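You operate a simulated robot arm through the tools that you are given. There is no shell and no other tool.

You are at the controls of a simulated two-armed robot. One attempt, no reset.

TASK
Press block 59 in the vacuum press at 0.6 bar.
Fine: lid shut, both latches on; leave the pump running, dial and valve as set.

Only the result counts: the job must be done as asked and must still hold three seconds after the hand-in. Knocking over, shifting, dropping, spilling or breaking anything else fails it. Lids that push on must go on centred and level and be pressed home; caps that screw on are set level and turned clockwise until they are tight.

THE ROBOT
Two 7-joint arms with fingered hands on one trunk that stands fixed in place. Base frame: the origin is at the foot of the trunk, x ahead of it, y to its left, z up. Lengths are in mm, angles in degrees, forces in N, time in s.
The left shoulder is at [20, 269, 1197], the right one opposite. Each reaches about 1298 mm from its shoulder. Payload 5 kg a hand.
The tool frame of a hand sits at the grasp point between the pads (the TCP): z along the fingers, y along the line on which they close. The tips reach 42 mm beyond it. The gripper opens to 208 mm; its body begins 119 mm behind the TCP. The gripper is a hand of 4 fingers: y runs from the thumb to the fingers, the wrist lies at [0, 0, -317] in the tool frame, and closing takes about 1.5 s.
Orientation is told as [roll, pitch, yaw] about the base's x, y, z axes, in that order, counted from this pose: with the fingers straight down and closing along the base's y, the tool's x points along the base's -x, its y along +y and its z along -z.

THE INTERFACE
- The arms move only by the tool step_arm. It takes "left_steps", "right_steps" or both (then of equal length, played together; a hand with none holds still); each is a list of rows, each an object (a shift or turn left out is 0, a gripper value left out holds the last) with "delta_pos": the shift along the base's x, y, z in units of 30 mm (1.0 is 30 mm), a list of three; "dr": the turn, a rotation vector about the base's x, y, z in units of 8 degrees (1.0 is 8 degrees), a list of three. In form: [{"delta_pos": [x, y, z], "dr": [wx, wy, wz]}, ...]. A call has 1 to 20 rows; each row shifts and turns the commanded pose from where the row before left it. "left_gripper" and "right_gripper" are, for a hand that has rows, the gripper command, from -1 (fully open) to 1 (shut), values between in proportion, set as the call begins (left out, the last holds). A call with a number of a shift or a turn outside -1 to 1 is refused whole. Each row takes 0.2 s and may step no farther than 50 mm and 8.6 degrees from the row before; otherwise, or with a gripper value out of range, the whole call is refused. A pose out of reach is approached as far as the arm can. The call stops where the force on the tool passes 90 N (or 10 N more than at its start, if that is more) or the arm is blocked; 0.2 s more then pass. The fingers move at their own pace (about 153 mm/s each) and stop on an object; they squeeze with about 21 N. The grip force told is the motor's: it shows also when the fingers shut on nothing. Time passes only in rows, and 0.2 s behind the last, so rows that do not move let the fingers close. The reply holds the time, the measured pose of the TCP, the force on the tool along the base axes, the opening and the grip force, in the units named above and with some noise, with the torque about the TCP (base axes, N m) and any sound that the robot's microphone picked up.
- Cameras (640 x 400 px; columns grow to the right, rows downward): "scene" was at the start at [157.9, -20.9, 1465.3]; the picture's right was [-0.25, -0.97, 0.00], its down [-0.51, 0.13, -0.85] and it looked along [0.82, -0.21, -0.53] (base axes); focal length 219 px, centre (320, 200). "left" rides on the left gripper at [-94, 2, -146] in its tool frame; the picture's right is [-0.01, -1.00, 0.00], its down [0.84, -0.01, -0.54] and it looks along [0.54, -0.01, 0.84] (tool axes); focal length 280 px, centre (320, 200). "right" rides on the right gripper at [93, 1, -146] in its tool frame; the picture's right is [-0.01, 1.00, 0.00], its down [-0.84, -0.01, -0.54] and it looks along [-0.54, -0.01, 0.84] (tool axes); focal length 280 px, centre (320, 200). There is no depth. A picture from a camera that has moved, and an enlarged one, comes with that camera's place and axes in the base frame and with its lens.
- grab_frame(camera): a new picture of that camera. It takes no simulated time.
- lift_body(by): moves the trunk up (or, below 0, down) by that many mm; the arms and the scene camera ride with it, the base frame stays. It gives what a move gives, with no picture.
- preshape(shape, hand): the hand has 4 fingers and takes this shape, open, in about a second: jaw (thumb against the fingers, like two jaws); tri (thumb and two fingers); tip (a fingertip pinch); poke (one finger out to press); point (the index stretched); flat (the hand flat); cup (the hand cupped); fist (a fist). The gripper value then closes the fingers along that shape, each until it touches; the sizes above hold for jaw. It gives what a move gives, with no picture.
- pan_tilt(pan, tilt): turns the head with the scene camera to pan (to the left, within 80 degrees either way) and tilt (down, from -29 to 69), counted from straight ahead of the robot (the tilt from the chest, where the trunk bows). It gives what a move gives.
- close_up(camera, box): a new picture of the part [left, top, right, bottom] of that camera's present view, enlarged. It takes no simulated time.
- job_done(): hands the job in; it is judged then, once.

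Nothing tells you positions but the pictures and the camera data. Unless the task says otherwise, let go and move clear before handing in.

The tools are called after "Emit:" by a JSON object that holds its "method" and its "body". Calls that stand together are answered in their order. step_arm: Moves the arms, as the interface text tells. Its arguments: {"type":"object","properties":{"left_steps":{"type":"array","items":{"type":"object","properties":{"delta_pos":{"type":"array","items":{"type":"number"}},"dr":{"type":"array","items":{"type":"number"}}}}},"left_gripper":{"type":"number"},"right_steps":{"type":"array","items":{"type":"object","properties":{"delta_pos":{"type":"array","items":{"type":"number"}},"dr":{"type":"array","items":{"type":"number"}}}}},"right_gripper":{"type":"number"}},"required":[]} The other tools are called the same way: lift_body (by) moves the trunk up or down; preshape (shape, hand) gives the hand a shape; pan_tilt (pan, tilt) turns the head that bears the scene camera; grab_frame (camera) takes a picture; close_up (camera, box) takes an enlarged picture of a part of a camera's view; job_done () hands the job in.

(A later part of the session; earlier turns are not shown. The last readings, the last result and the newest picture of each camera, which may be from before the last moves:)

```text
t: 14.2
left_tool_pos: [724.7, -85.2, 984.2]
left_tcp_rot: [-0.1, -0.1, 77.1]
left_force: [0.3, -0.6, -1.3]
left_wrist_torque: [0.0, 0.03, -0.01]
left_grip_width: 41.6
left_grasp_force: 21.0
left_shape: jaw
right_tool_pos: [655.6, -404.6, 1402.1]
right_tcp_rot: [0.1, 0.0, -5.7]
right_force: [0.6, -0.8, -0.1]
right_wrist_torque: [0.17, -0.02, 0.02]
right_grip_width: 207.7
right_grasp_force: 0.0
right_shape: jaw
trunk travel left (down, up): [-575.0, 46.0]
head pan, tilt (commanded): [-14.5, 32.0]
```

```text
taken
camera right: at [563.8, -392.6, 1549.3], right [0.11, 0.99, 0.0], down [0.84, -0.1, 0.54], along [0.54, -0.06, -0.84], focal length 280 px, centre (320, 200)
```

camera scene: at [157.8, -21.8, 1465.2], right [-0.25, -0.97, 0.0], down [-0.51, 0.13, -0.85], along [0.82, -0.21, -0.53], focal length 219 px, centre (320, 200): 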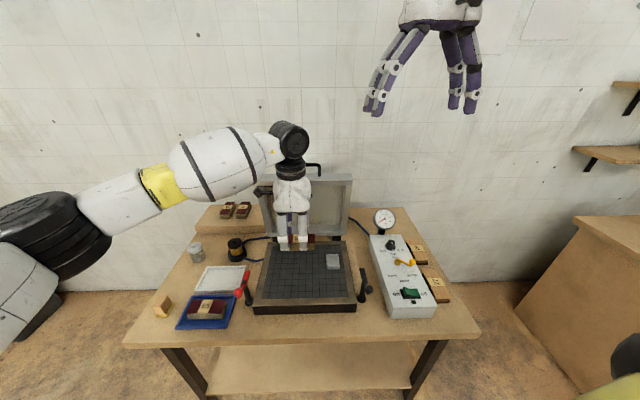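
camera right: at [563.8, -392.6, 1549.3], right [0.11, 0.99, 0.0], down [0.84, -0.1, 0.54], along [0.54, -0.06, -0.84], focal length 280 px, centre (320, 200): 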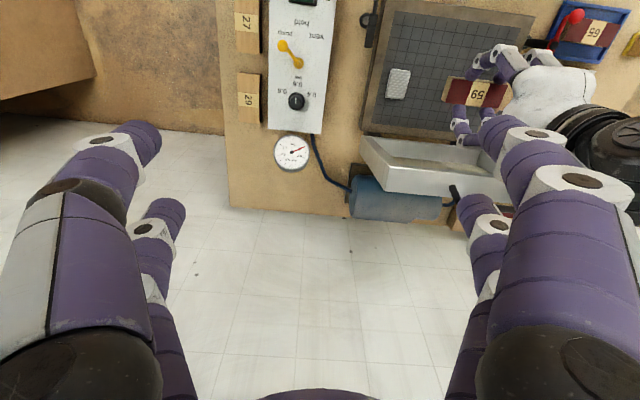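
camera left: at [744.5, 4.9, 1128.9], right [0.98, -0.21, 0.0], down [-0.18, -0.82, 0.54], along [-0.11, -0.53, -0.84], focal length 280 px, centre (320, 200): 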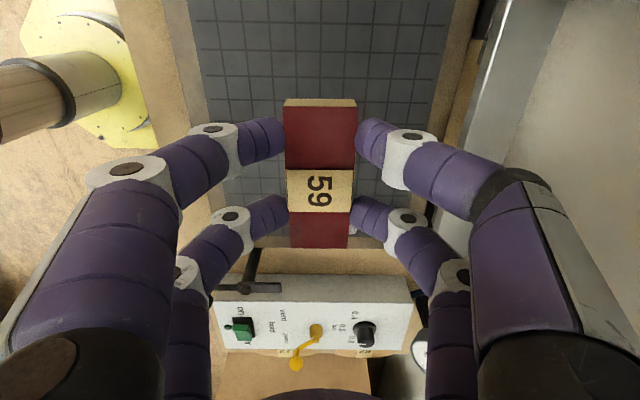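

The block hangs above the left-middle of the platen. I'll lower it to within about 15 mm of the surface, then check.

Emit:
{"method": "step_arm", "body": {"left_steps": [{"delta_pos": [0, 0, -0.9]}, {"delta_pos": [0, 0, -0.9]}, {"delta_pos": [0, 0, -0.9]}, {"delta_pos": [0, 0, -0.6]}]}}

Emit:
{"method": "grab_frame", "body": {"camera": "left"}}

Emit:
{"method": "close_up", "body": {"camera": "scene", "box": [240, 220, 370, 320]}}

Emit:
{"method": "close_up", "body": {"camera": "right", "box": [360, 0, 560, 150]}}

```text
t: 15.2
left_tool_pos: [724.8, -86.7, 884.7]
left_tcp_rot: [0.0, 0.0, 77.0]
left_force: [-1.0, -0.3, -1.2]
left_wrist_torque: [-0.02, 0.03, -0.01]
left_grip_width: 41.4
left_grasp_force: 21.2
left_shape: jaw
right_tool_pos: [655.6, -402.2, 1402.2]
right_tcp_rot: [0.0, 0.0, -5.6]
right_force: [-0.1, 0.2, 0.0]
right_wrist_torque: [-0.03, 0.0, -0.02]
right_grip_width: 207.9
right_grasp_force: 0.0
right_shape: jaw
trunk travel left (down, up): [-575.0, 46.0]
head pan, tilt (commanded): [-14.5, 32.0]
```

```text
taken
camera left: at [745.6, 4.2, 1030.5], right [0.98, -0.21, 0.0], down [-0.18, -0.82, 0.54], along [-0.11, -0.53, -0.84], focal length 280 px, centre (320, 200)
```

left: 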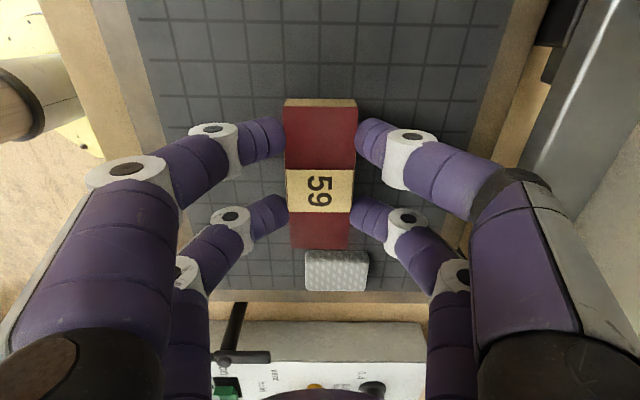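

```text
4.00 times, centred on (305, 270) of scene
camera zoom: at [157.9, -20.6, 1465.3], right [-0.25, -0.97, 0.0], down [-0.51, 0.13, -0.85], along [0.82, -0.21, -0.53], focal length 874 px, centre (380, -80)
```

zoom: 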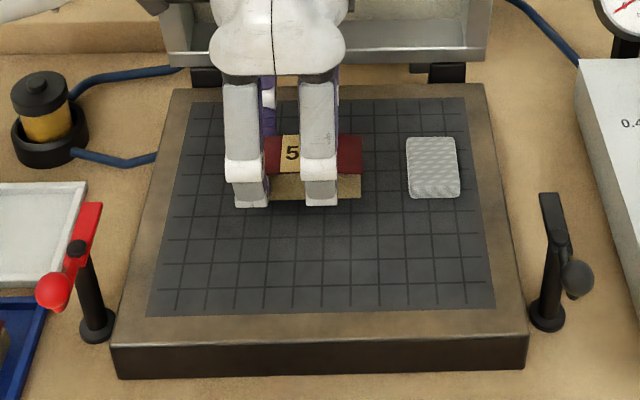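

```text
2.67 times, centred on (460, 75) of right
camera zoom: at [563.9, -390.8, 1549.7], right [0.11, 0.99, 0.0], down [0.84, -0.09, 0.54], along [0.54, -0.06, -0.84], focal length 748 px, centre (-53, 533)
```

zoom: 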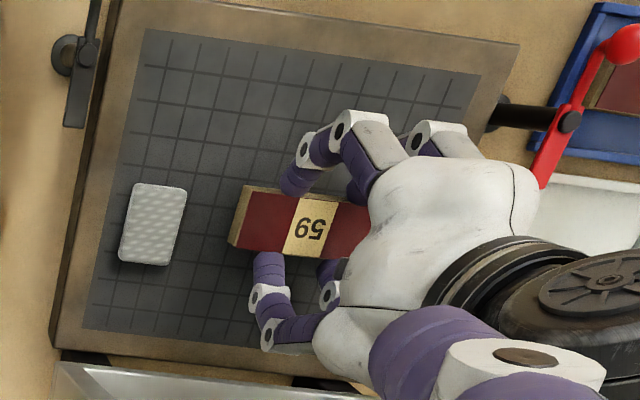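

The block is well inside the grid and clear of the white pad. I'll lower it in small steps until it touches the platen.

Emit:
{"method": "step_arm", "body": {"left_steps": [{"delta_pos": [0, 0, -0.25]}, {"delta_pos": [0, 0, -0.25]}, {"delta_pos": [0, 0, -0.1]}, {"delta_pos": [0, 0, -0.07]}, {"delta_pos": [0, 0, 0]}]}}

Emit:
{"method": "close_up", "body": {"camera": "scene", "box": [270, 235, 350, 290]}}

```text
t: 16.4
left_tool_pos: [723.9, -85.5, 867.1]
left_tcp_rot: [-0.2, -0.1, 77.1]
left_force: [2.0, -0.3, 16.5]
left_wrist_torque: [0.11, -0.17, -0.01]
left_grip_width: 42.0
left_grasp_force: 21.0
left_shape: jaw
right_tool_pos: [654.6, -400.3, 1402.5]
right_tcp_rot: [0.0, 0.0, -5.6]
right_force: [0.5, 0.4, 0.4]
right_wrist_torque: [0.0, -0.02, 0.01]
right_grip_width: 207.9
right_grasp_force: 0.1
right_shape: jaw
trunk travel left (down, up): [-575.0, 46.0]
head pan, tilt (commanded): [-14.5, 32.0]
```

```text
7.27 times, centred on (310, 262) of scene
camera zoom: at [157.1, -20.8, 1465.5], right [-0.25, -0.97, 0.0], down [-0.51, 0.13, -0.85], along [0.82, -0.21, -0.53], focal length 1590 px, centre (393, -254)
```

zoom: 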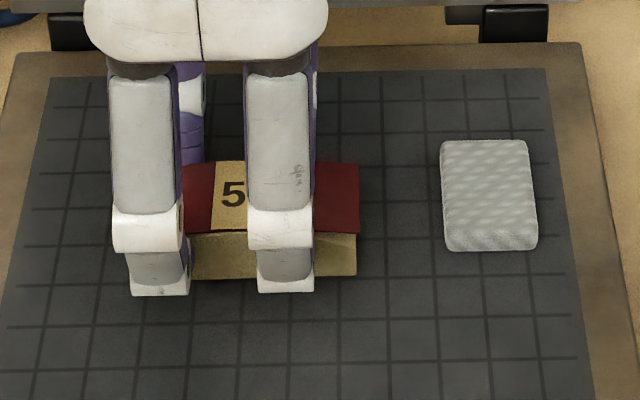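

The block has touched the platen (about 16 N upward). I'll ease the push slightly and open the hand just enough to release.

Emit:
{"method": "step_arm", "body": {"left_steps": [{"delta_pos": [0, 0, 0.06]}, {}]}}

Emit:
{"method": "step_arm", "body": {"left_steps": [{}, {}, {}, {}], "left_gripper": 0.37}}

Emit:
{"method": "close_up", "body": {"camera": "scene", "box": [270, 235, 350, 290]}}

Emit:
{"method": "grab_frame", "body": {"camera": "left"}}

```text
t: 17.0
left_tool_pos: [724.9, -85.3, 868.1]
left_tcp_rot: [0.0, 0.0, 77.2]
left_force: [4.1, 0.2, 14.2]
left_wrist_torque: [0.08, -0.21, -0.06]
left_grip_width: 42.0
left_grasp_force: 21.4
left_shape: jaw
right_tool_pos: [655.3, -401.3, 1402.6]
right_tcp_rot: [0.0, 0.0, -5.6]
right_force: [0.0, -0.7, -0.5]
right_wrist_torque: [-0.01, 0.02, 0.0]
right_grip_width: 207.9
right_grasp_force: 0.1
right_shape: jaw
trunk travel left (down, up): [-575.0, 46.0]
head pan, tilt (commanded): [-14.5, 32.0]
```

```text
t: 18.0
left_tool_pos: [724.9, -85.2, 866.5]
left_tcp_rot: [0.0, 0.0, 77.1]
left_force: [-0.3, -0.2, -0.7]
left_wrist_torque: [0.02, -0.01, 0.02]
left_grip_width: 65.2
left_grasp_force: 0.0
left_shape: jaw
right_tool_pos: [655.8, -401.5, 1402.8]
right_tcp_rot: [0.0, 0.0, -5.7]
right_force: [-1.2, -1.0, 0.7]
right_wrist_torque: [-0.02, 0.0, 0.01]
right_grip_width: 207.7
right_grasp_force: 0.1
right_shape: jaw
trunk travel left (down, up): [-575.0, 46.0]
head pan, tilt (commanded): [-14.5, 32.0]
```

```text
7.27 times, centred on (310, 262) of scene
camera zoom: at [157.7, -20.9, 1465.3], right [-0.25, -0.97, 0.0], down [-0.51, 0.13, -0.85], along [0.82, -0.21, -0.53], focal length 1590 px, centre (393, -254)
```

zoom: 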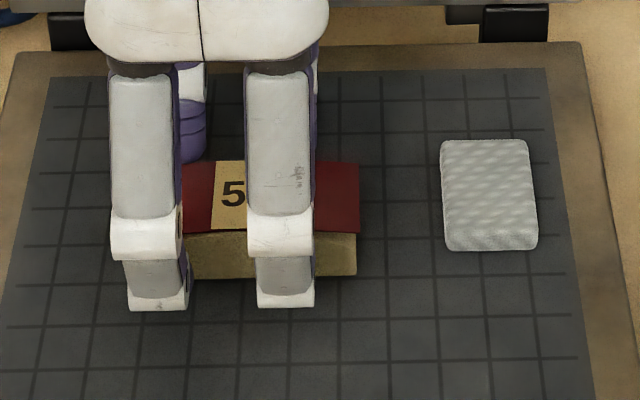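

```text
taken
camera left: at [744.4, 4.9, 1012.6], right [0.98, -0.21, 0.0], down [-0.18, -0.82, 0.54], along [-0.11, -0.53, -0.84], focal length 280 px, centre (320, 200)
```

left: 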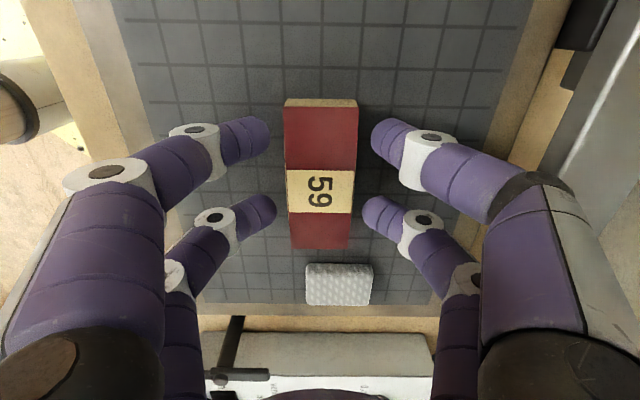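

The block stands released on the platen, upright with its label on top. I'll raise the left hand straight up and take it back out to the left.

Emit:
{"method": "step_arm", "body": {"left_steps": [{"delta_pos": [0, 0, 0.6]}, {"delta_pos": [0, 0, 0.98]}, {"delta_pos": [0, 0, 0.98]}, {"delta_pos": [0, 0, 0.98]}, {"delta_pos": [0, 0, 0.4]}, {"delta_pos": [0.1, 0.9, 0]}, {"delta_pos": [0.1, 0.9, 0]}, {"delta_pos": [0.1, 0.9, 0]}, {"delta_pos": [0.1, 0.9, 0]}, {"delta_pos": [0.1, 0.9, 0]}, {"delta_pos": [0.1, 0.9, 0]}, {"delta_pos": [0.1, 0.9, 0]}, {"delta_pos": [0.1, 0.9, 0]}, {"delta_pos": [0.1, 0.9, 0]}, {"delta_pos": [0.1, 0.9, 0]}]}}

Emit:
{"method": "grab_frame", "body": {"camera": "left"}}

Emit:
{"method": "close_up", "body": {"camera": "scene", "box": [240, 150, 370, 320]}}

Emit:
{"method": "grab_frame", "body": {"camera": "right"}}

```text
t: 21.2
left_tool_pos: [756.0, 184.6, 983.6]
left_tcp_rot: [0.0, -0.1, 77.1]
left_force: [0.8, 0.9, -0.3]
left_wrist_torque: [0.0, 0.01, 0.0]
left_grip_width: 65.3
left_grasp_force: 0.1
left_shape: jaw
right_tool_pos: [656.1, -401.0, 1402.7]
right_tcp_rot: [-0.1, 0.0, -5.6]
right_force: [0.0, 1.0, -0.3]
right_wrist_torque: [-0.12, 0.01, 0.02]
right_grip_width: 207.7
right_grasp_force: 0.2
right_shape: jaw
trunk travel left (down, up): [-575.0, 46.0]
head pan, tilt (commanded): [-14.5, 32.0]
```

```text
taken
camera left: at [775.3, 275.2, 1131.0], right [0.98, -0.21, 0.0], down [-0.18, -0.82, 0.54], along [-0.11, -0.53, -0.84], focal length 280 px, centre (320, 200)
```

left: 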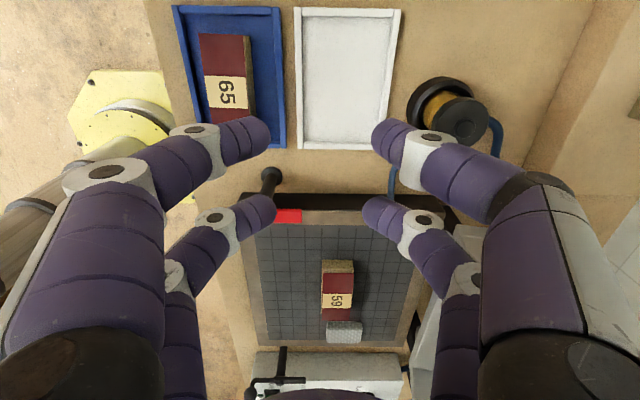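

```text
2.35 times, centred on (305, 235) of scene
camera zoom: at [158.0, -20.1, 1465.3], right [-0.25, -0.97, 0.0], down [-0.51, 0.13, -0.85], along [0.82, -0.21, -0.53], focal length 514 px, centre (355, 118)
```

zoom: 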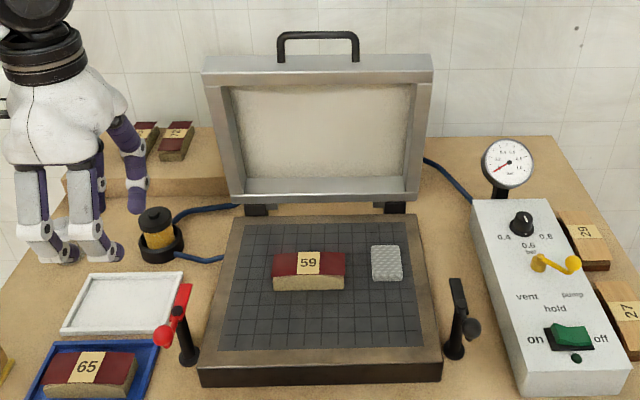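

```text
taken
camera right: at [564.0, -389.8, 1549.8], right [0.11, 0.99, 0.0], down [0.84, -0.09, 0.54], along [0.54, -0.06, -0.84], focal length 280 px, centre (320, 200)
```

right: 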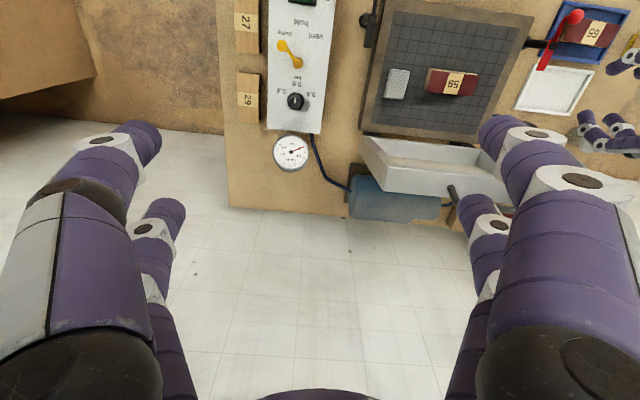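

The block sits where I want it. Next I need the lid handle's exact place, so I'll slide the right hand (still high) toward the middle to view the lid from above.

Emit:
{"method": "step_arm", "body": {"right_steps": [{"delta_pos": [0, 0.9, 0]}, {"delta_pos": [0, 0.9, 0]}, {"delta_pos": [0, 0.9, 0]}, {"delta_pos": [0, 0.9, 0]}, {"delta_pos": [0, 0.9, 0]}, {"delta_pos": [0, 0.9, 0]}, {"delta_pos": [0, 0.9, 0]}, {"delta_pos": [0, 0.9, 0]}]}}

Emit:
{"method": "grab_frame", "body": {"camera": "right"}}

Emit:
{"method": "close_up", "body": {"camera": "right", "box": [200, 80, 460, 260]}}

```text
t: 23.0
left_tool_pos: [755.3, 184.3, 984.8]
left_tcp_rot: [0.0, 0.0, 77.2]
left_force: [-0.4, 1.5, -0.1]
left_wrist_torque: [-0.12, 0.01, -0.04]
left_grip_width: 65.4
left_grasp_force: 0.0
left_shape: jaw
right_tool_pos: [654.8, -184.6, 1403.6]
right_tcp_rot: [-0.2, 0.0, -5.6]
right_force: [-0.3, 0.7, -0.2]
right_wrist_torque: [-0.11, 0.0, -0.01]
right_grip_width: 208.1
right_grasp_force: 0.0
right_shape: jaw
trunk travel left (down, up): [-575.0, 46.0]
head pan, tilt (commanded): [-14.5, 32.0]
```

```text
taken
camera right: at [562.8, -173.5, 1549.8], right [0.11, 0.99, 0.0], down [0.84, -0.09, 0.54], along [0.54, -0.06, -0.84], focal length 280 px, centre (320, 200)
```

right: 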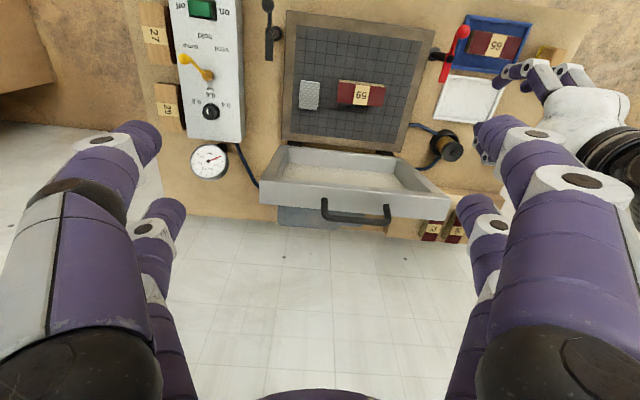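

```text
2.22 times, centred on (330, 170) of right
camera zoom: at [562.8, -173.5, 1549.8], right [0.11, 0.99, 0.0], down [0.84, -0.09, 0.54], along [0.54, -0.06, -0.84], focal length 623 px, centre (298, 267)
```

zoom: 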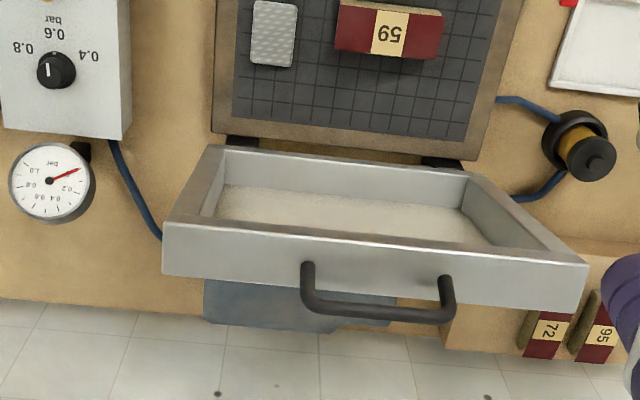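

I now see the lid standing about 78 degrees open, leaning slightly toward me; its handle bar is centred near (849, -143, 1171) and runs parallel to the bed. I'll take the right hand back out of the way and raise the left hand for an approach to the handle from above.

Emit:
{"method": "step_arm", "body": {"left_steps": [{"delta_pos": [0, 0, 0.95]}, {"delta_pos": [0, 0, 0.95]}, {"delta_pos": [0, 0, 0.95]}, {"delta_pos": [0, 0, 0.95]}, {"delta_pos": [0, 0, 0.95]}, {"delta_pos": [0, 0, 0.95]}, {"delta_pos": [0, 0, 0.95]}, {"delta_pos": [0, 0, 0.95]}, {"delta_pos": [0, 0, 0.95]}, {"delta_pos": [0, 0, 0.95]}, {"delta_pos": [0, 0, 0.95]}], "right_steps": [{"delta_pos": [0, -0.95, 0]}, {"delta_pos": [0, -0.95, 0]}, {"delta_pos": [0, -0.95, 0]}, {"delta_pos": [0, -0.95, 0]}, {"delta_pos": [0, -0.95, 0]}, {"delta_pos": [0, -0.95, 0]}, {"delta_pos": [0, -0.95, 0]}, {"delta_pos": [0, -0.95, 0]}, {"delta_pos": [0, -0.95, 0]}, {}, {}]}}

Emit:
{"method": "grab_frame", "body": {"camera": "left"}}

Emit:
{"method": "grab_frame", "body": {"camera": "scene"}}

```text
t: 25.4
left_tool_pos: [751.6, 185.6, 1298.1]
left_tcp_rot: [0.0, -0.2, 77.1]
left_force: [-1.3, -1.0, -1.1]
left_wrist_torque: [0.13, -0.03, 0.02]
left_grip_width: 64.9
left_grasp_force: 0.2
left_shape: jaw
right_tool_pos: [654.8, -443.6, 1403.4]
right_tcp_rot: [0.0, -0.1, -5.7]
right_force: [-0.8, 0.2, 1.2]
right_wrist_torque: [0.09, -0.2, 0.0]
right_grip_width: 207.7
right_grasp_force: 0.1
right_shape: jaw
trunk travel left (down, up): [-575.0, 46.0]
head pan, tilt (commanded): [-14.5, 32.0]
```

```text
taken
camera left: at [771.5, 276.1, 1444.2], right [0.98, -0.21, 0.0], down [-0.18, -0.82, 0.54], along [-0.11, -0.53, -0.84], focal length 280 px, centre (320, 200)
```

left: 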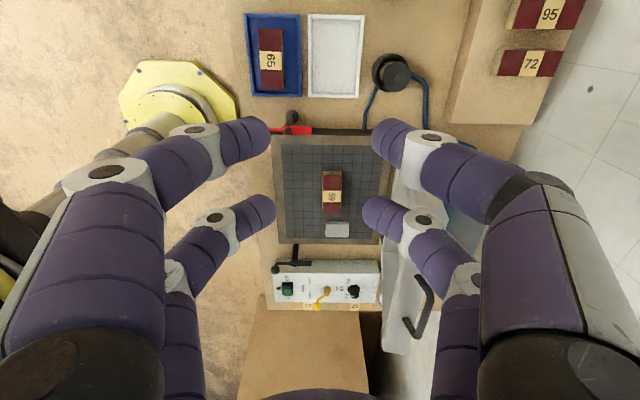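

```text
taken
camera scene: at [156.6, -21.8, 1465.5], right [-0.25, -0.97, 0.0], down [-0.51, 0.13, -0.85], along [0.82, -0.21, -0.53], focal length 219 px, centre (320, 200)
```

scene: 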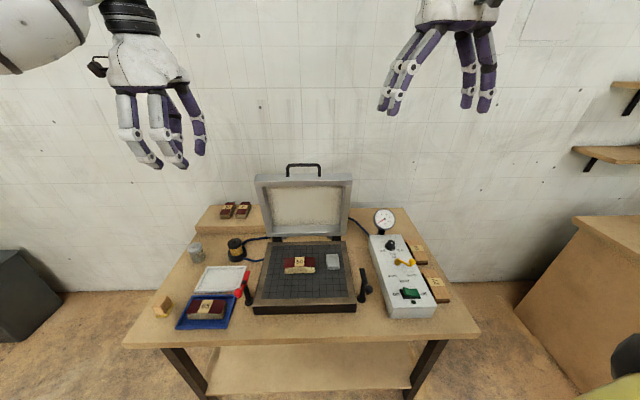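

The left camera also shows the lid and handle from the side. I'll zoom there to confirm the bar position before approaching.

Emit:
{"method": "close_up", "body": {"camera": "left", "box": [370, 230, 470, 370]}}

```text
2.86 times, centred on (420, 300) of left
camera zoom: at [771.5, 276.1, 1444.2], right [0.98, -0.21, 0.0], down [-0.18, -0.82, 0.54], along [-0.11, -0.53, -0.84], focal length 801 px, centre (34, -86)
```

zoom: 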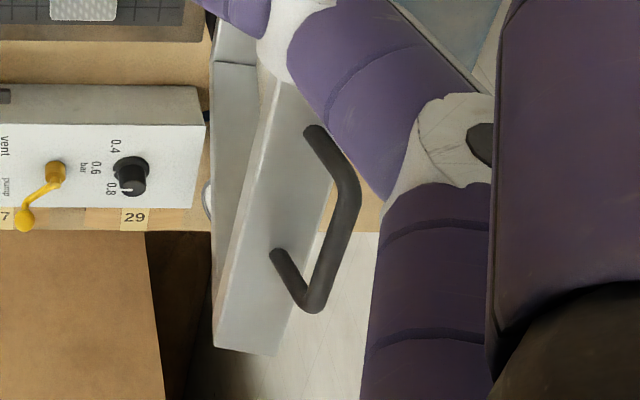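

The readings agree: bar centre about (850, -145, 1171). I'll move the left hand over it at a safe height and check alignment.

Emit:
{"method": "step_arm", "body": {"left_steps": [{"delta_pos": [0.272, -0.917, 0]}, {"delta_pos": [0.272, -0.917, 0]}, {"delta_pos": [0.272, -0.917, 0]}, {"delta_pos": [0.272, -0.917, 0]}, {"delta_pos": [0.272, -0.917, 0]}, {"delta_pos": [0.272, -0.917, 0]}, {"delta_pos": [0.272, -0.917, 0]}, {"delta_pos": [0.272, -0.917, 0]}, {"delta_pos": [0.272, -0.917, 0]}, {"delta_pos": [0.272, -0.917, 0]}, {"delta_pos": [0.272, -0.917, 0]}, {"delta_pos": [0.272, -0.917, 0]}]}}

Emit:
{"method": "grab_frame", "body": {"camera": "left"}}

Emit:
{"method": "grab_frame", "body": {"camera": "scene"}}

```text
t: 28.2
left_tool_pos: [838.1, 5.2, 1305.7]
left_tcp_rot: [0.0, 2.7, 82.2]
left_force: [0.0, 0.4, -0.5]
left_wrist_torque: [-0.25, 0.05, -0.02]
left_grip_width: 65.5
left_grasp_force: 0.1
left_shape: jaw
left hand out of reach, approached as far as the arm can: row 9, 10, 11, 12
right_tool_pos: [657.1, -438.6, 1403.5]
right_tcp_rot: [-0.1, 0.0, -5.6]
right_force: [-0.5, 2.7, -0.5]
right_wrist_torque: [-0.45, 0.04, -0.04]
right_grip_width: 207.9
right_grasp_force: 0.1
right_shape: jaw
trunk travel left (down, up): [-575.0, 46.0]
head pan, tilt (commanded): [-14.5, 32.0]
stopped in row 12 (left hand): the arm was blocked; the commanded pose is now the measured one
```

```text
taken
camera left: at [849.9, 104.4, 1447.0], right [0.99, -0.12, 0.0], down [-0.1, -0.81, 0.58], along [-0.07, -0.57, -0.82], focal length 280 px, centre (320, 200)
```

left: 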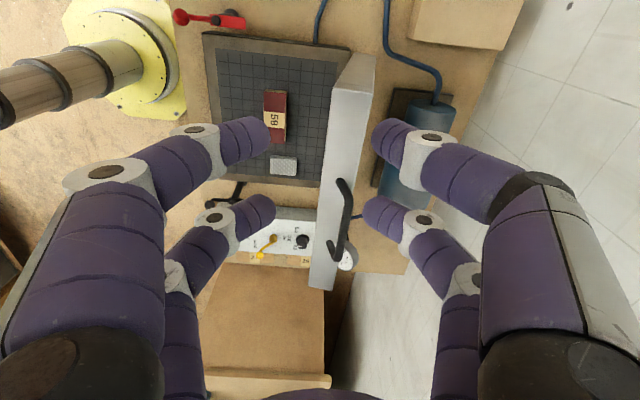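

```text
taken
camera scene: at [158.3, -18.2, 1465.3], right [-0.25, -0.97, 0.0], down [-0.51, 0.13, -0.85], along [0.82, -0.21, -0.53], focal length 219 px, centre (320, 200)
```

scene: 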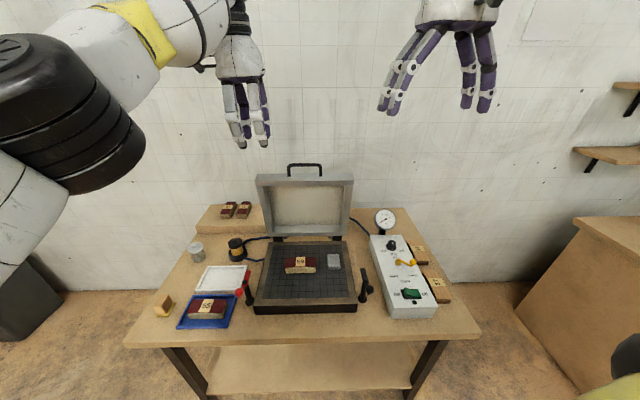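

The left arm is at its reach limit with the fingers straight down there; tilting the hand about 35 degrees toward me will bring the wrist closer. I'll back off, square the hand up again and tilt it.

Emit:
{"method": "step_arm", "body": {"left_steps": [{"delta_pos": [-0.9, 0, 0], "dr": [0.167, -0.023, -0.32]}, {"delta_pos": [-0.9, 0, 0], "dr": [0.167, -0.023, -0.32]}, {"delta_pos": [-0.9, -0.3, 0]}, {"delta_pos": [-0.5, -0.5, 0], "dr": [-0.191, -0.854, 0]}, {"delta_pos": [0, -0.8, 0], "dr": [-0.191, -0.854, 0]}, {"delta_pos": [0, -0.8, 0], "dr": [-0.191, -0.854, 0]}, {"delta_pos": [0, -0.8, 0], "dr": [-0.191, -0.854, 0]}, {"delta_pos": [0, -0.8, 0], "dr": [-0.191, -0.854, 0]}]}}

Emit:
{"method": "grab_frame", "body": {"camera": "left"}}

Emit:
{"method": "grab_frame", "body": {"camera": "scene"}}

```text
t: 30.0
left_tool_pos: [736.9, -123.1, 1306.1]
left_tcp_rot: [-34.8, -0.6, 77.0]
left_force: [-0.4, 0.3, 0.2]
left_wrist_torque: [0.02, 0.02, 0.0]
left_grip_width: 65.5
left_grasp_force: 0.1
left_shape: jaw
right_tool_pos: [654.5, -444.1, 1401.5]
right_tcp_rot: [0.0, 0.1, -5.8]
right_force: [0.1, -0.7, 0.2]
right_wrist_torque: [0.04, -0.11, 0.04]
right_grip_width: 208.0
right_grasp_force: 0.0
right_shape: jaw
trunk travel left (down, up): [-575.0, 46.0]
head pan, tilt (commanded): [-14.5, 32.0]
```

```text
taken
camera left: at [674.9, -14.9, 1425.8], right [0.8, -0.18, 0.57], down [-0.48, -0.76, 0.44], along [0.36, -0.63, -0.69], focal length 280 px, centre (320, 200)
```

left: 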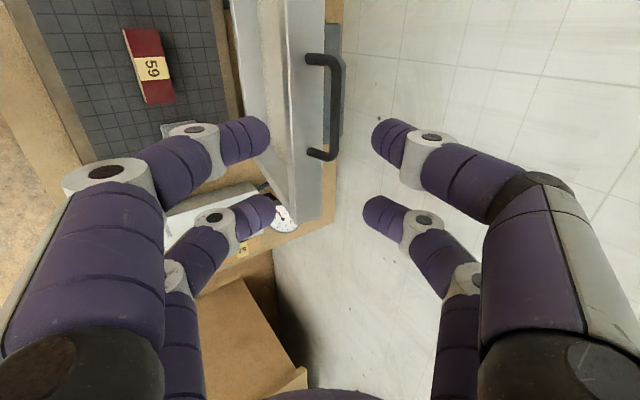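

```text
taken
camera scene: at [157.2, -21.3, 1465.4], right [-0.25, -0.97, 0.0], down [-0.51, 0.13, -0.85], along [0.82, -0.21, -0.53], focal length 219 px, centre (320, 200)
```

scene: 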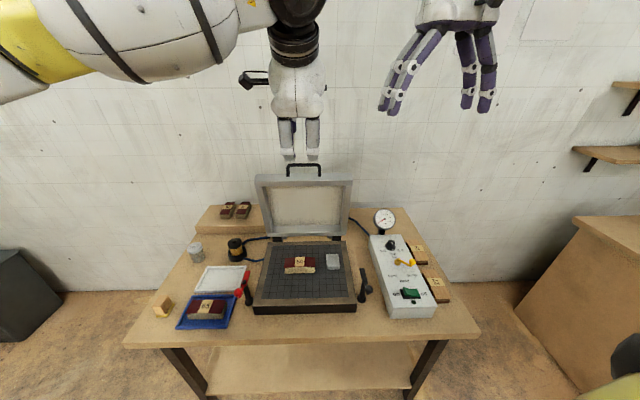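

The tilt worked and the handle bar shows again near (851, -140, 1171). I'll narrow the hand and move to a standoff point about 90 mm up-line from the bar.

Emit:
{"method": "step_arm", "body": {"left_steps": [{"delta_pos": [0.5, -0.05, -0.4]}, {"delta_pos": [0.5, -0.06, -0.4]}, {"delta_pos": [0.53, -0.06, -0.42]}, {}], "left_gripper": 0.56}}

Emit:
{"method": "grab_frame", "body": {"camera": "left"}}

Emit:
{"method": "close_up", "body": {"camera": "scene", "box": [250, 100, 360, 200]}}

Emit:
{"method": "close_up", "body": {"camera": "right", "box": [340, 60, 640, 260]}}

```text
t: 31.0
left_tool_pos: [783.7, -128.6, 1269.7]
left_tcp_rot: [-34.9, -0.6, 77.0]
left_force: [-0.3, 0.8, 0.8]
left_wrist_torque: [-0.01, -0.05, -0.03]
left_grip_width: 46.4
left_grasp_force: 0.0
left_shape: jaw
right_tool_pos: [654.9, -442.0, 1402.5]
right_tcp_rot: [0.0, 0.0, -5.8]
right_force: [-0.1, 0.1, 0.6]
right_wrist_torque: [-0.02, -0.08, -0.01]
right_grip_width: 208.1
right_grasp_force: 0.2
right_shape: jaw
trunk travel left (down, up): [-575.0, 46.0]
head pan, tilt (commanded): [-14.5, 32.0]
```

```text
taken
camera left: at [722.7, -20.4, 1389.5], right [0.8, -0.18, 0.57], down [-0.48, -0.76, 0.44], along [0.36, -0.63, -0.69], focal length 280 px, centre (320, 200)
```

left: 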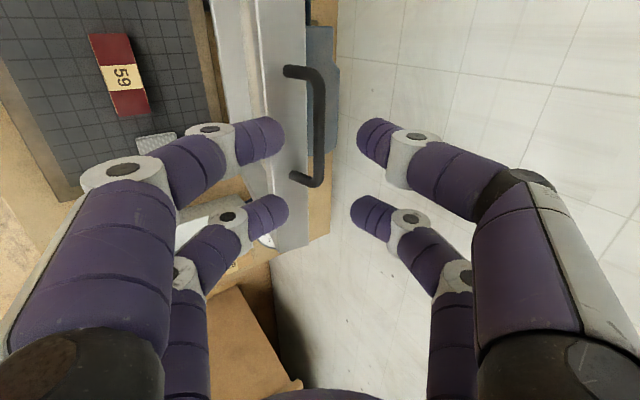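

```text
4.00 times, centred on (305, 150) of scene
camera zoom: at [157.2, -20.6, 1465.5], right [-0.25, -0.97, 0.0], down [-0.51, 0.13, -0.85], along [0.82, -0.21, -0.53], focal length 874 px, centre (380, 400)
```

zoom: 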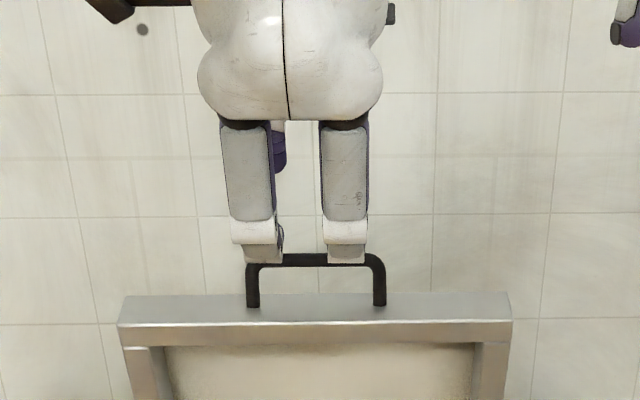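

```text
2.00 times, centred on (490, 160) of right
camera zoom: at [562.5, -431.7, 1550.5], right [0.11, 0.99, 0.0], down [0.84, -0.1, 0.54], along [0.54, -0.06, -0.84], focal length 561 px, centre (-20, 280)
```

zoom: 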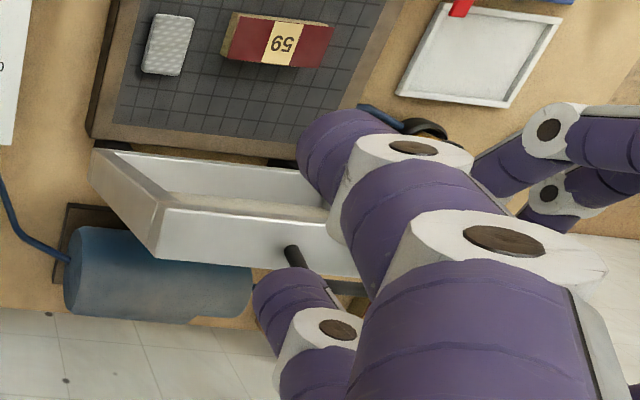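

The hand's axis passes within a few millimetres of the bar centre. I'll advance most of the way along the finger direction and check that the bar comes between the finger pairs.

Emit:
{"method": "step_arm", "body": {"left_steps": [{"delta_pos": [0.43, -0.08, -0.617]}, {"delta_pos": [0.43, -0.08, -0.617]}, {"delta_pos": [0.3, -0.06, -0.43]}]}}

Emit:
{"method": "grab_frame", "body": {"camera": "left"}}

Emit:
{"method": "close_up", "body": {"camera": "scene", "box": [260, 120, 350, 200]}}

Emit:
{"method": "close_up", "body": {"camera": "right", "box": [400, 140, 520, 230]}}

```text
t: 31.8
left_tool_pos: [819.8, -134.7, 1219.3]
left_tcp_rot: [-34.8, -0.6, 77.0]
left_force: [0.5, -0.1, -0.8]
left_wrist_torque: [0.0, 0.02, -0.02]
left_grip_width: 46.2
left_grasp_force: 0.1
left_shape: jaw
right_tool_pos: [656.5, -442.3, 1402.0]
right_tcp_rot: [0.1, 0.1, -5.7]
right_force: [0.3, 0.1, -0.9]
right_wrist_torque: [-0.03, 0.05, 0.0]
right_grip_width: 208.0
right_grasp_force: 0.0
right_shape: jaw
trunk travel left (down, up): [-575.0, 46.0]
head pan, tilt (commanded): [-14.5, 32.0]
```

```text
taken
camera left: at [757.9, -26.2, 1338.6], right [0.8, -0.18, 0.57], down [-0.48, -0.76, 0.44], along [0.36, -0.63, -0.69], focal length 280 px, centre (320, 200)
```

left: 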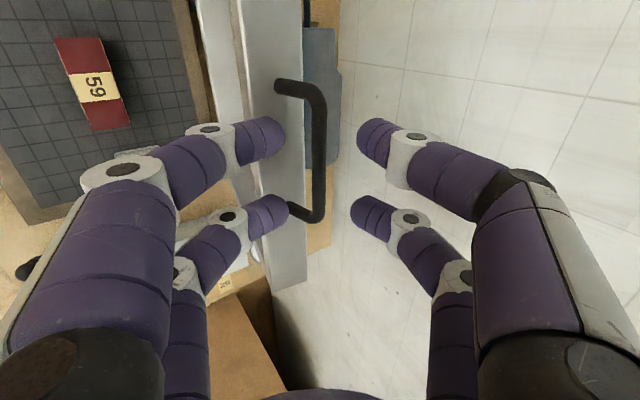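

```text
5.00 times, centred on (305, 160) of scene
camera zoom: at [158.2, -20.9, 1465.2], right [-0.25, -0.97, 0.0], down [-0.51, 0.13, -0.85], along [0.82, -0.21, -0.53], focal length 1093 px, centre (395, 400)
```

zoom: 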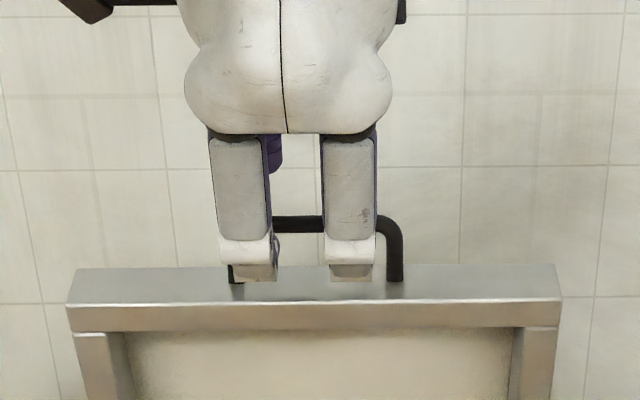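

```text
4.44 times, centred on (460, 185) of right
camera zoom: at [563.9, -432.0, 1549.5], right [0.11, 0.99, 0.0], down [0.84, -0.1, 0.54], along [0.53, -0.06, -0.84], focal length 1246 px, centre (-302, 267)
```

zoom: 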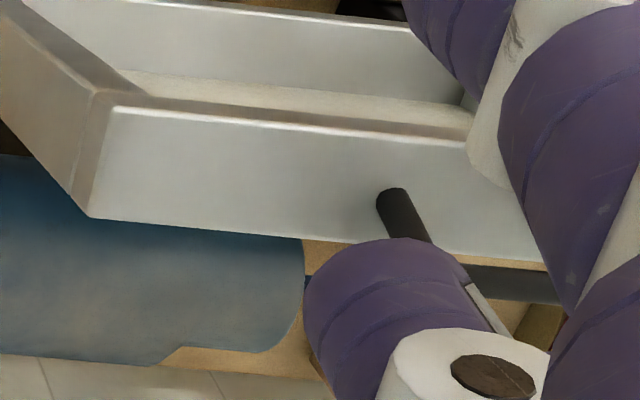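

The bar lies centred between the two finger pairs. I'll advance the remaining 30 mm so the tips pass just beyond the bar.

Emit:
{"method": "step_arm", "body": {"left_steps": [{"delta_pos": [0.28, -0.06, -0.41]}, {"delta_pos": [0.28, -0.06, -0.41]}]}}

Emit:
{"method": "grab_frame", "body": {"camera": "left"}}

Emit:
{"method": "close_up", "body": {"camera": "scene", "box": [260, 120, 350, 200]}}

Emit:
{"method": "close_up", "body": {"camera": "right", "box": [400, 140, 520, 230]}}

```text
t: 32.4
left_tool_pos: [834.3, -137.5, 1193.5]
left_tcp_rot: [-34.9, -0.6, 77.0]
left_force: [0.4, -0.3, -0.3]
left_wrist_torque: [-0.03, 0.04, -0.03]
left_grip_width: 46.4
left_grasp_force: 0.1
left_shape: jaw
right_tool_pos: [655.1, -443.6, 1401.6]
right_tcp_rot: [0.2, -0.1, -5.7]
right_force: [0.3, -0.3, -0.4]
right_wrist_torque: [-0.01, -0.04, -0.05]
right_grip_width: 207.9
right_grasp_force: 0.0
right_shape: jaw
trunk travel left (down, up): [-575.0, 46.0]
head pan, tilt (commanded): [-14.5, 32.0]
```

```text
taken
camera left: at [773.7, -30.1, 1314.5], right [0.8, -0.18, 0.57], down [-0.48, -0.76, 0.44], along [0.36, -0.63, -0.69], focal length 280 px, centre (320, 200)
```

left: 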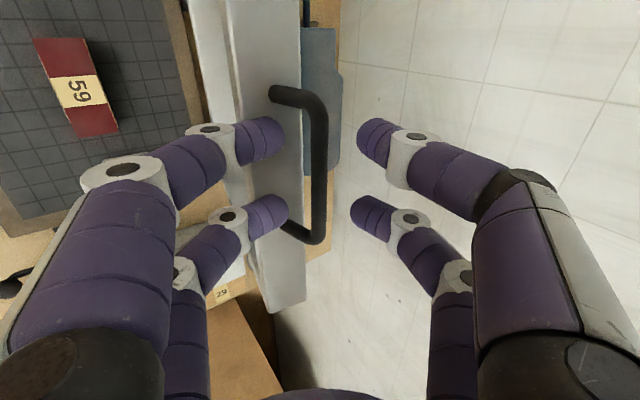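

```text
5.00 times, centred on (305, 160) of scene
camera zoom: at [157.6, -20.8, 1465.3], right [-0.25, -0.97, 0.0], down [-0.51, 0.13, -0.85], along [0.82, -0.21, -0.53], focal length 1093 px, centre (395, 400)
```

zoom: 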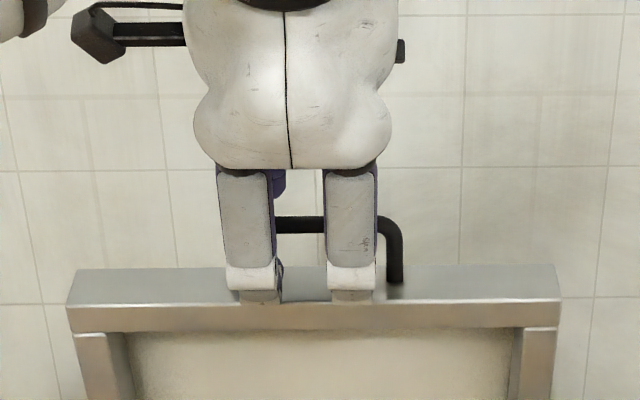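

```text
4.44 times, centred on (460, 185) of right
camera zoom: at [563.2, -431.8, 1550.0], right [0.11, 0.99, 0.0], down [0.84, -0.1, 0.54], along [0.54, -0.06, -0.84], focal length 1246 px, centre (-302, 267)
```

zoom: 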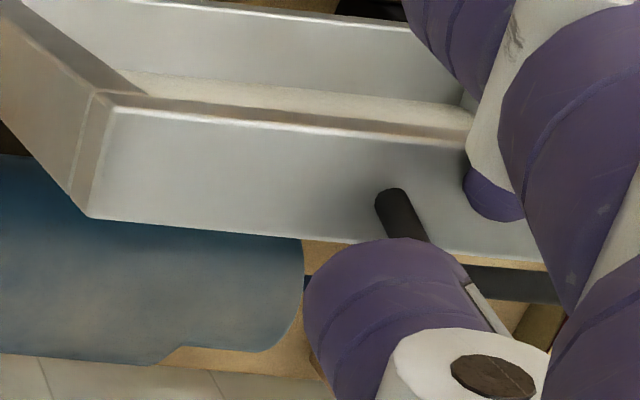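

The bar sits about 33 mm beyond the grasp point, so the tips are only just past it. I'll narrow the hand and go 9 mm deeper, then close on the bar.

Emit:
{"method": "step_arm", "body": {"left_steps": [{}, {}, {"delta_pos": [0.08, -0.018, -0.12]}, {"delta_pos": [0.08, -0.018, -0.12]}], "left_gripper": 0.7}}

Emit:
{"method": "step_arm", "body": {"left_steps": [{}, {}, {}, {}], "left_gripper": 1.0}}

Emit:
{"method": "grab_frame", "body": {"camera": "left"}}

Emit:
{"method": "close_up", "body": {"camera": "scene", "box": [250, 120, 360, 210]}}

```text
t: 33.4
left_tool_pos: [841.2, -139.4, 1186.9]
left_tcp_rot: [-34.8, -0.6, 77.0]
left_force: [-0.2, 0.8, 0.6]
left_wrist_torque: [-0.03, 0.0, 0.01]
left_grip_width: 31.7
left_grasp_force: 0.1
left_shape: jaw
right_tool_pos: [655.7, -443.6, 1402.6]
right_tcp_rot: [0.1, 0.0, -5.8]
right_force: [0.4, -0.2, -0.1]
right_wrist_torque: [-0.03, -0.01, -0.01]
right_grip_width: 208.4
right_grasp_force: 0.1
right_shape: jaw
trunk travel left (down, up): [-575.0, 46.0]
head pan, tilt (commanded): [-14.5, 32.0]
```

```text
t: 34.4
left_tool_pos: [840.9, -140.2, 1183.8]
left_tcp_rot: [-34.5, -0.6, 77.0]
left_force: [2.7, -0.8, -22.2]
left_wrist_torque: [-0.2, 0.1, -0.06]
left_grip_width: 0.1
left_grasp_force: 21.1
left_shape: jaw
right_tool_pos: [658.5, -443.1, 1401.8]
right_tcp_rot: [0.1, 0.1, -5.7]
right_force: [-0.3, -0.6, -0.5]
right_wrist_torque: [-0.04, 0.03, 0.03]
right_grip_width: 207.9
right_grasp_force: 0.0
right_shape: jaw
trunk travel left (down, up): [-575.0, 46.0]
head pan, tilt (commanded): [-14.5, 32.0]
```

```text
taken
camera left: at [780.2, -31.7, 1304.8], right [0.8, -0.18, 0.57], down [-0.48, -0.76, 0.44], along [0.35, -0.63, -0.69], focal length 280 px, centre (320, 200)
```

left: 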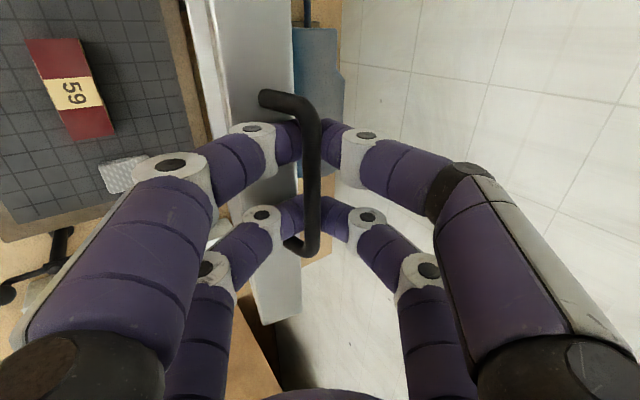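

```text
4.44 times, centred on (305, 165) of scene
camera zoom: at [159.4, -21.1, 1464.9], right [-0.25, -0.97, 0.0], down [-0.51, 0.13, -0.85], along [0.82, -0.21, -0.53], focal length 972 px, centre (387, 356)
```

zoom: 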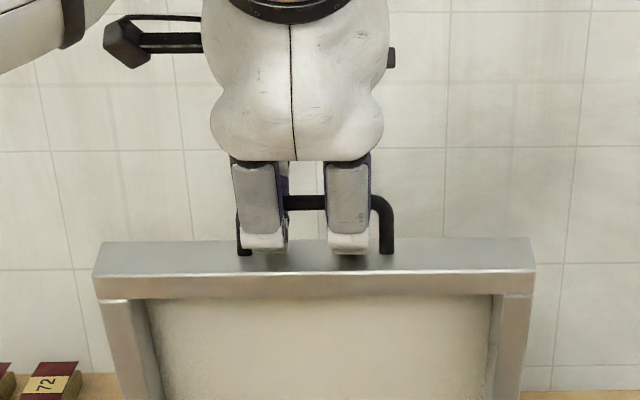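

The fingertips have closed under the bar, so it is hooked in the hand. I'll start drawing the lid toward me along its arc, a little at first, and check forces.

Emit:
{"method": "step_arm", "body": {"left_steps": [{"delta_pos": [-0.3, 0.067, -0.03]}, {"delta_pos": [-0.608, 0.136, -0.08]}, {"delta_pos": [-0.605, 0.135, -0.1]}]}}

Emit:
{"method": "grab_frame", "body": {"camera": "left"}}

Emit:
{"method": "close_up", "body": {"camera": "scene", "box": [240, 120, 370, 250]}}

```text
t: 35.2
left_tool_pos: [797.8, -129.4, 1178.1]
left_tcp_rot: [-34.6, -0.7, 76.9]
left_force: [4.7, -9.6, -31.2]
left_wrist_torque: [-0.32, 0.06, -0.11]
left_grip_width: 0.2
left_grasp_force: 20.9
left_shape: jaw
right_tool_pos: [657.8, -443.6, 1400.8]
right_tcp_rot: [0.2, 0.0, -5.7]
right_force: [-0.3, 0.4, 0.3]
right_wrist_torque: [-0.05, 0.02, 0.01]
right_grip_width: 207.9
right_grasp_force: 0.0
right_shape: jaw
trunk travel left (down, up): [-575.0, 46.0]
head pan, tilt (commanded): [-14.5, 32.0]
```

```text
taken
camera left: at [736.4, -21.0, 1297.9], right [0.8, -0.18, 0.57], down [-0.48, -0.76, 0.44], along [0.35, -0.63, -0.69], focal length 280 px, centre (320, 200)
```

left: 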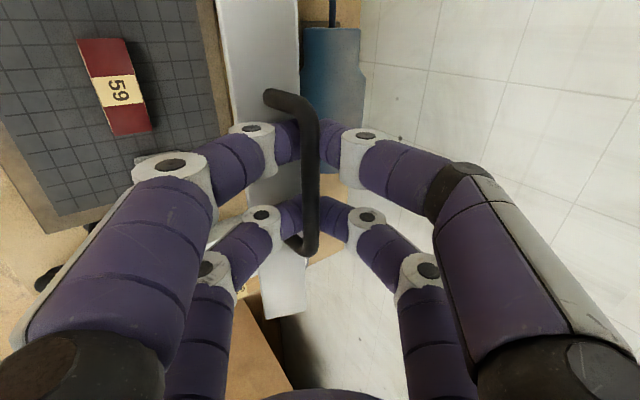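

```text
3.08 times, centred on (305, 185) of scene
camera zoom: at [160.2, -21.7, 1464.8], right [-0.25, -0.97, 0.0], down [-0.51, 0.13, -0.85], along [0.82, -0.21, -0.53], focal length 673 px, centre (366, 246)
```

zoom: 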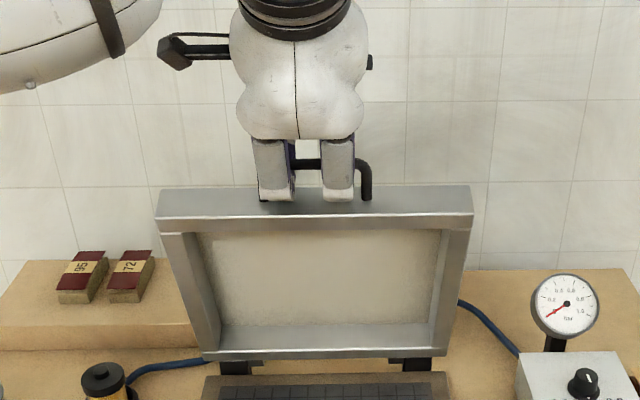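

The lid follows the hand with modest force. I'll continue along the arc in stages.

Emit:
{"method": "step_arm", "body": {"left_steps": [{"delta_pos": [-0.638, 0.142, -0.26]}, {"delta_pos": [-0.625, 0.14, -0.197]}, {"delta_pos": [-0.615, 0.137, -0.233]}, {"delta_pos": [-0.599, 0.134, -0.267]}]}}

Emit:
{"method": "close_up", "body": {"camera": "scene", "box": [240, 120, 370, 250]}}

```text
t: 36.2
left_tool_pos: [723.4, -112.7, 1149.5]
left_tcp_rot: [-34.8, -0.7, 77.0]
left_force: [14.0, -7.9, -28.2]
left_wrist_torque: [-0.22, -0.27, -0.12]
left_grip_width: 0.3
left_grasp_force: 21.3
left_shape: jaw
right_tool_pos: [657.9, -443.7, 1401.8]
right_tcp_rot: [0.0, 0.2, -5.7]
right_force: [-0.5, -0.7, -0.4]
right_wrist_torque: [-0.01, -0.01, 0.02]
right_grip_width: 208.0
right_grasp_force: 0.0
right_shape: jaw
trunk travel left (down, up): [-575.0, 46.0]
head pan, tilt (commanded): [-14.5, 32.0]
```

```text
3.08 times, centred on (305, 185) of scene
camera zoom: at [160.3, -21.6, 1464.9], right [-0.25, -0.97, 0.0], down [-0.51, 0.13, -0.85], along [0.82, -0.21, -0.53], focal length 673 px, centre (366, 246)
```

zoom: 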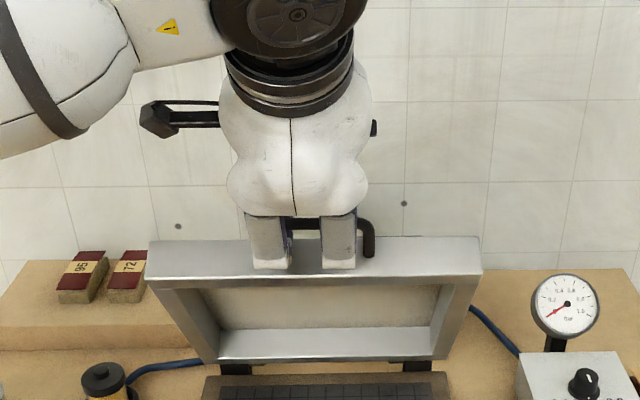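

The lid is coming down smoothly under control. I'll continue the next stretch of the arc.

Emit:
{"method": "step_arm", "body": {"left_steps": [{"delta_pos": [-0.586, 0.131, -0.36]}, {"delta_pos": [-0.566, 0.126, -0.337]}, {"delta_pos": [-0.547, 0.122, -0.363]}, {"delta_pos": [-0.527, 0.118, -0.397]}, {"delta_pos": [-0.508, 0.113, -0.427]}]}}

Emit:
{"method": "close_up", "body": {"camera": "scene", "box": [230, 130, 380, 320]}}

Emit:
{"method": "grab_frame", "body": {"camera": "left"}}

```text
t: 37.4
left_tool_pos: [642.3, -93.4, 1093.0]
left_tcp_rot: [-34.5, -0.7, 77.1]
left_force: [32.7, -9.1, -36.1]
left_wrist_torque: [-0.38, -0.63, -0.35]
left_grip_width: 0.0
left_grasp_force: 21.1
left_shape: jaw
right_tool_pos: [659.5, -444.7, 1401.4]
right_tcp_rot: [0.1, 0.2, -5.8]
right_force: [-0.4, -0.7, -0.1]
right_wrist_torque: [0.01, 0.05, 0.01]
right_grip_width: 208.0
right_grasp_force: 0.0
right_shape: jaw
trunk travel left (down, up): [-575.0, 46.0]
head pan, tilt (commanded): [-14.5, 32.0]
```

```text
2.11 times, centred on (305, 225) of scene
camera zoom: at [162.0, -21.9, 1464.6], right [-0.25, -0.97, 0.0], down [-0.51, 0.13, -0.85], along [0.82, -0.21, -0.53], focal length 460 px, centre (352, 147)
```

zoom: 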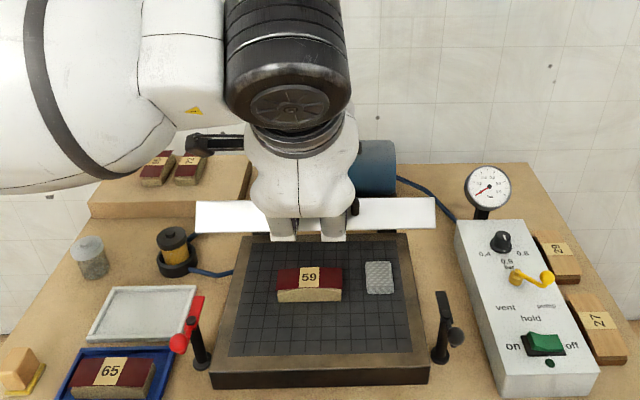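

```text
taken
camera left: at [582.1, 14.3, 1212.9], right [0.8, -0.18, 0.57], down [-0.48, -0.76, 0.44], along [0.35, -0.63, -0.69], focal length 280 px, centre (320, 200)
```

left: 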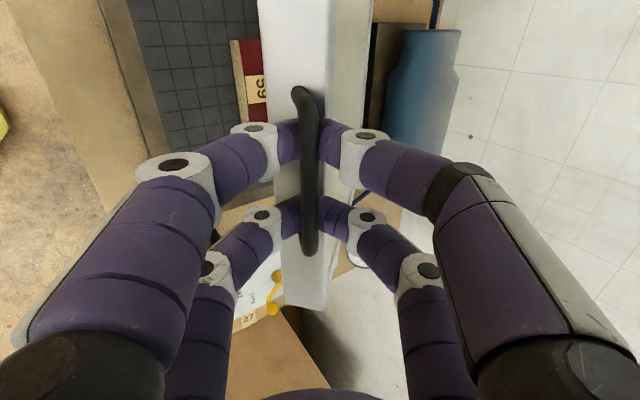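

The lid is around 45 degrees and following; the radial pull has grown slightly, so I'll take a slightly tighter arc and continue.

Emit:
{"method": "step_arm", "body": {"left_steps": [{"delta_pos": [-0.416, 0.093, -0.503]}, {"delta_pos": [-0.442, 0.099, -0.483]}, {"delta_pos": [-0.416, 0.093, -0.507]}, {"delta_pos": [-0.387, 0.087, -0.53]}, {"delta_pos": [-0.361, 0.081, -0.55]}]}}

Emit:
{"method": "close_up", "body": {"camera": "scene", "box": [230, 130, 380, 320]}}

Emit:
{"method": "grab_frame", "body": {"camera": "left"}}

```text
t: 38.6
left_tool_pos: [583.3, -79.7, 1017.4]
left_tcp_rot: [-34.8, -0.6, 77.1]
left_force: [53.0, -17.1, -32.4]
left_wrist_torque: [-0.34, -0.76, -0.54]
left_grip_width: 0.1
left_grasp_force: 20.8
left_shape: jaw
right_tool_pos: [660.6, -443.1, 1399.6]
right_tcp_rot: [0.0, 0.3, -5.8]
right_force: [-0.4, 0.2, -0.1]
right_wrist_torque: [-0.02, 0.01, 0.0]
right_grip_width: 207.8
right_grasp_force: 0.1
right_shape: jaw
trunk travel left (down, up): [-575.0, 46.0]
head pan, tilt (commanded): [-14.5, 32.0]
```

```text
2.11 times, centred on (305, 225) of scene
camera zoom: at [162.8, -22.0, 1464.6], right [-0.25, -0.97, 0.0], down [-0.52, 0.13, -0.85], along [0.82, -0.21, -0.53], focal length 460 px, centre (352, 147)
```

zoom: 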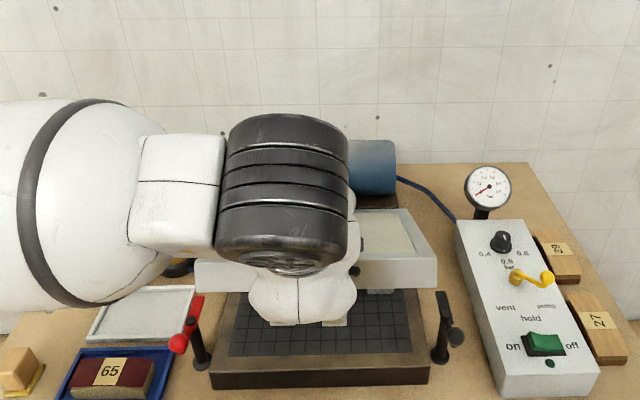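

```text
taken
camera left: at [521.6, 28.4, 1137.4], right [0.8, -0.18, 0.57], down [-0.48, -0.76, 0.44], along [0.35, -0.63, -0.69], focal length 280 px, centre (320, 200)
```

left: 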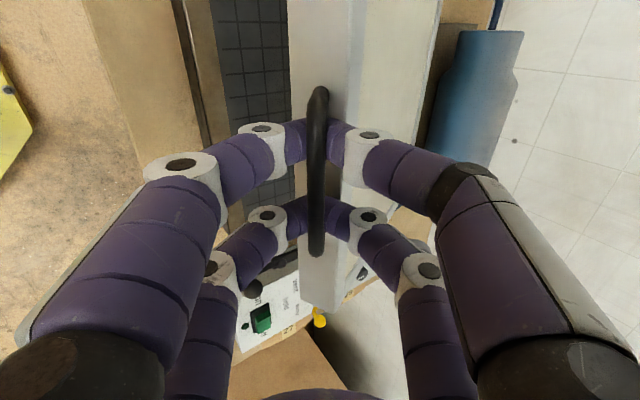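

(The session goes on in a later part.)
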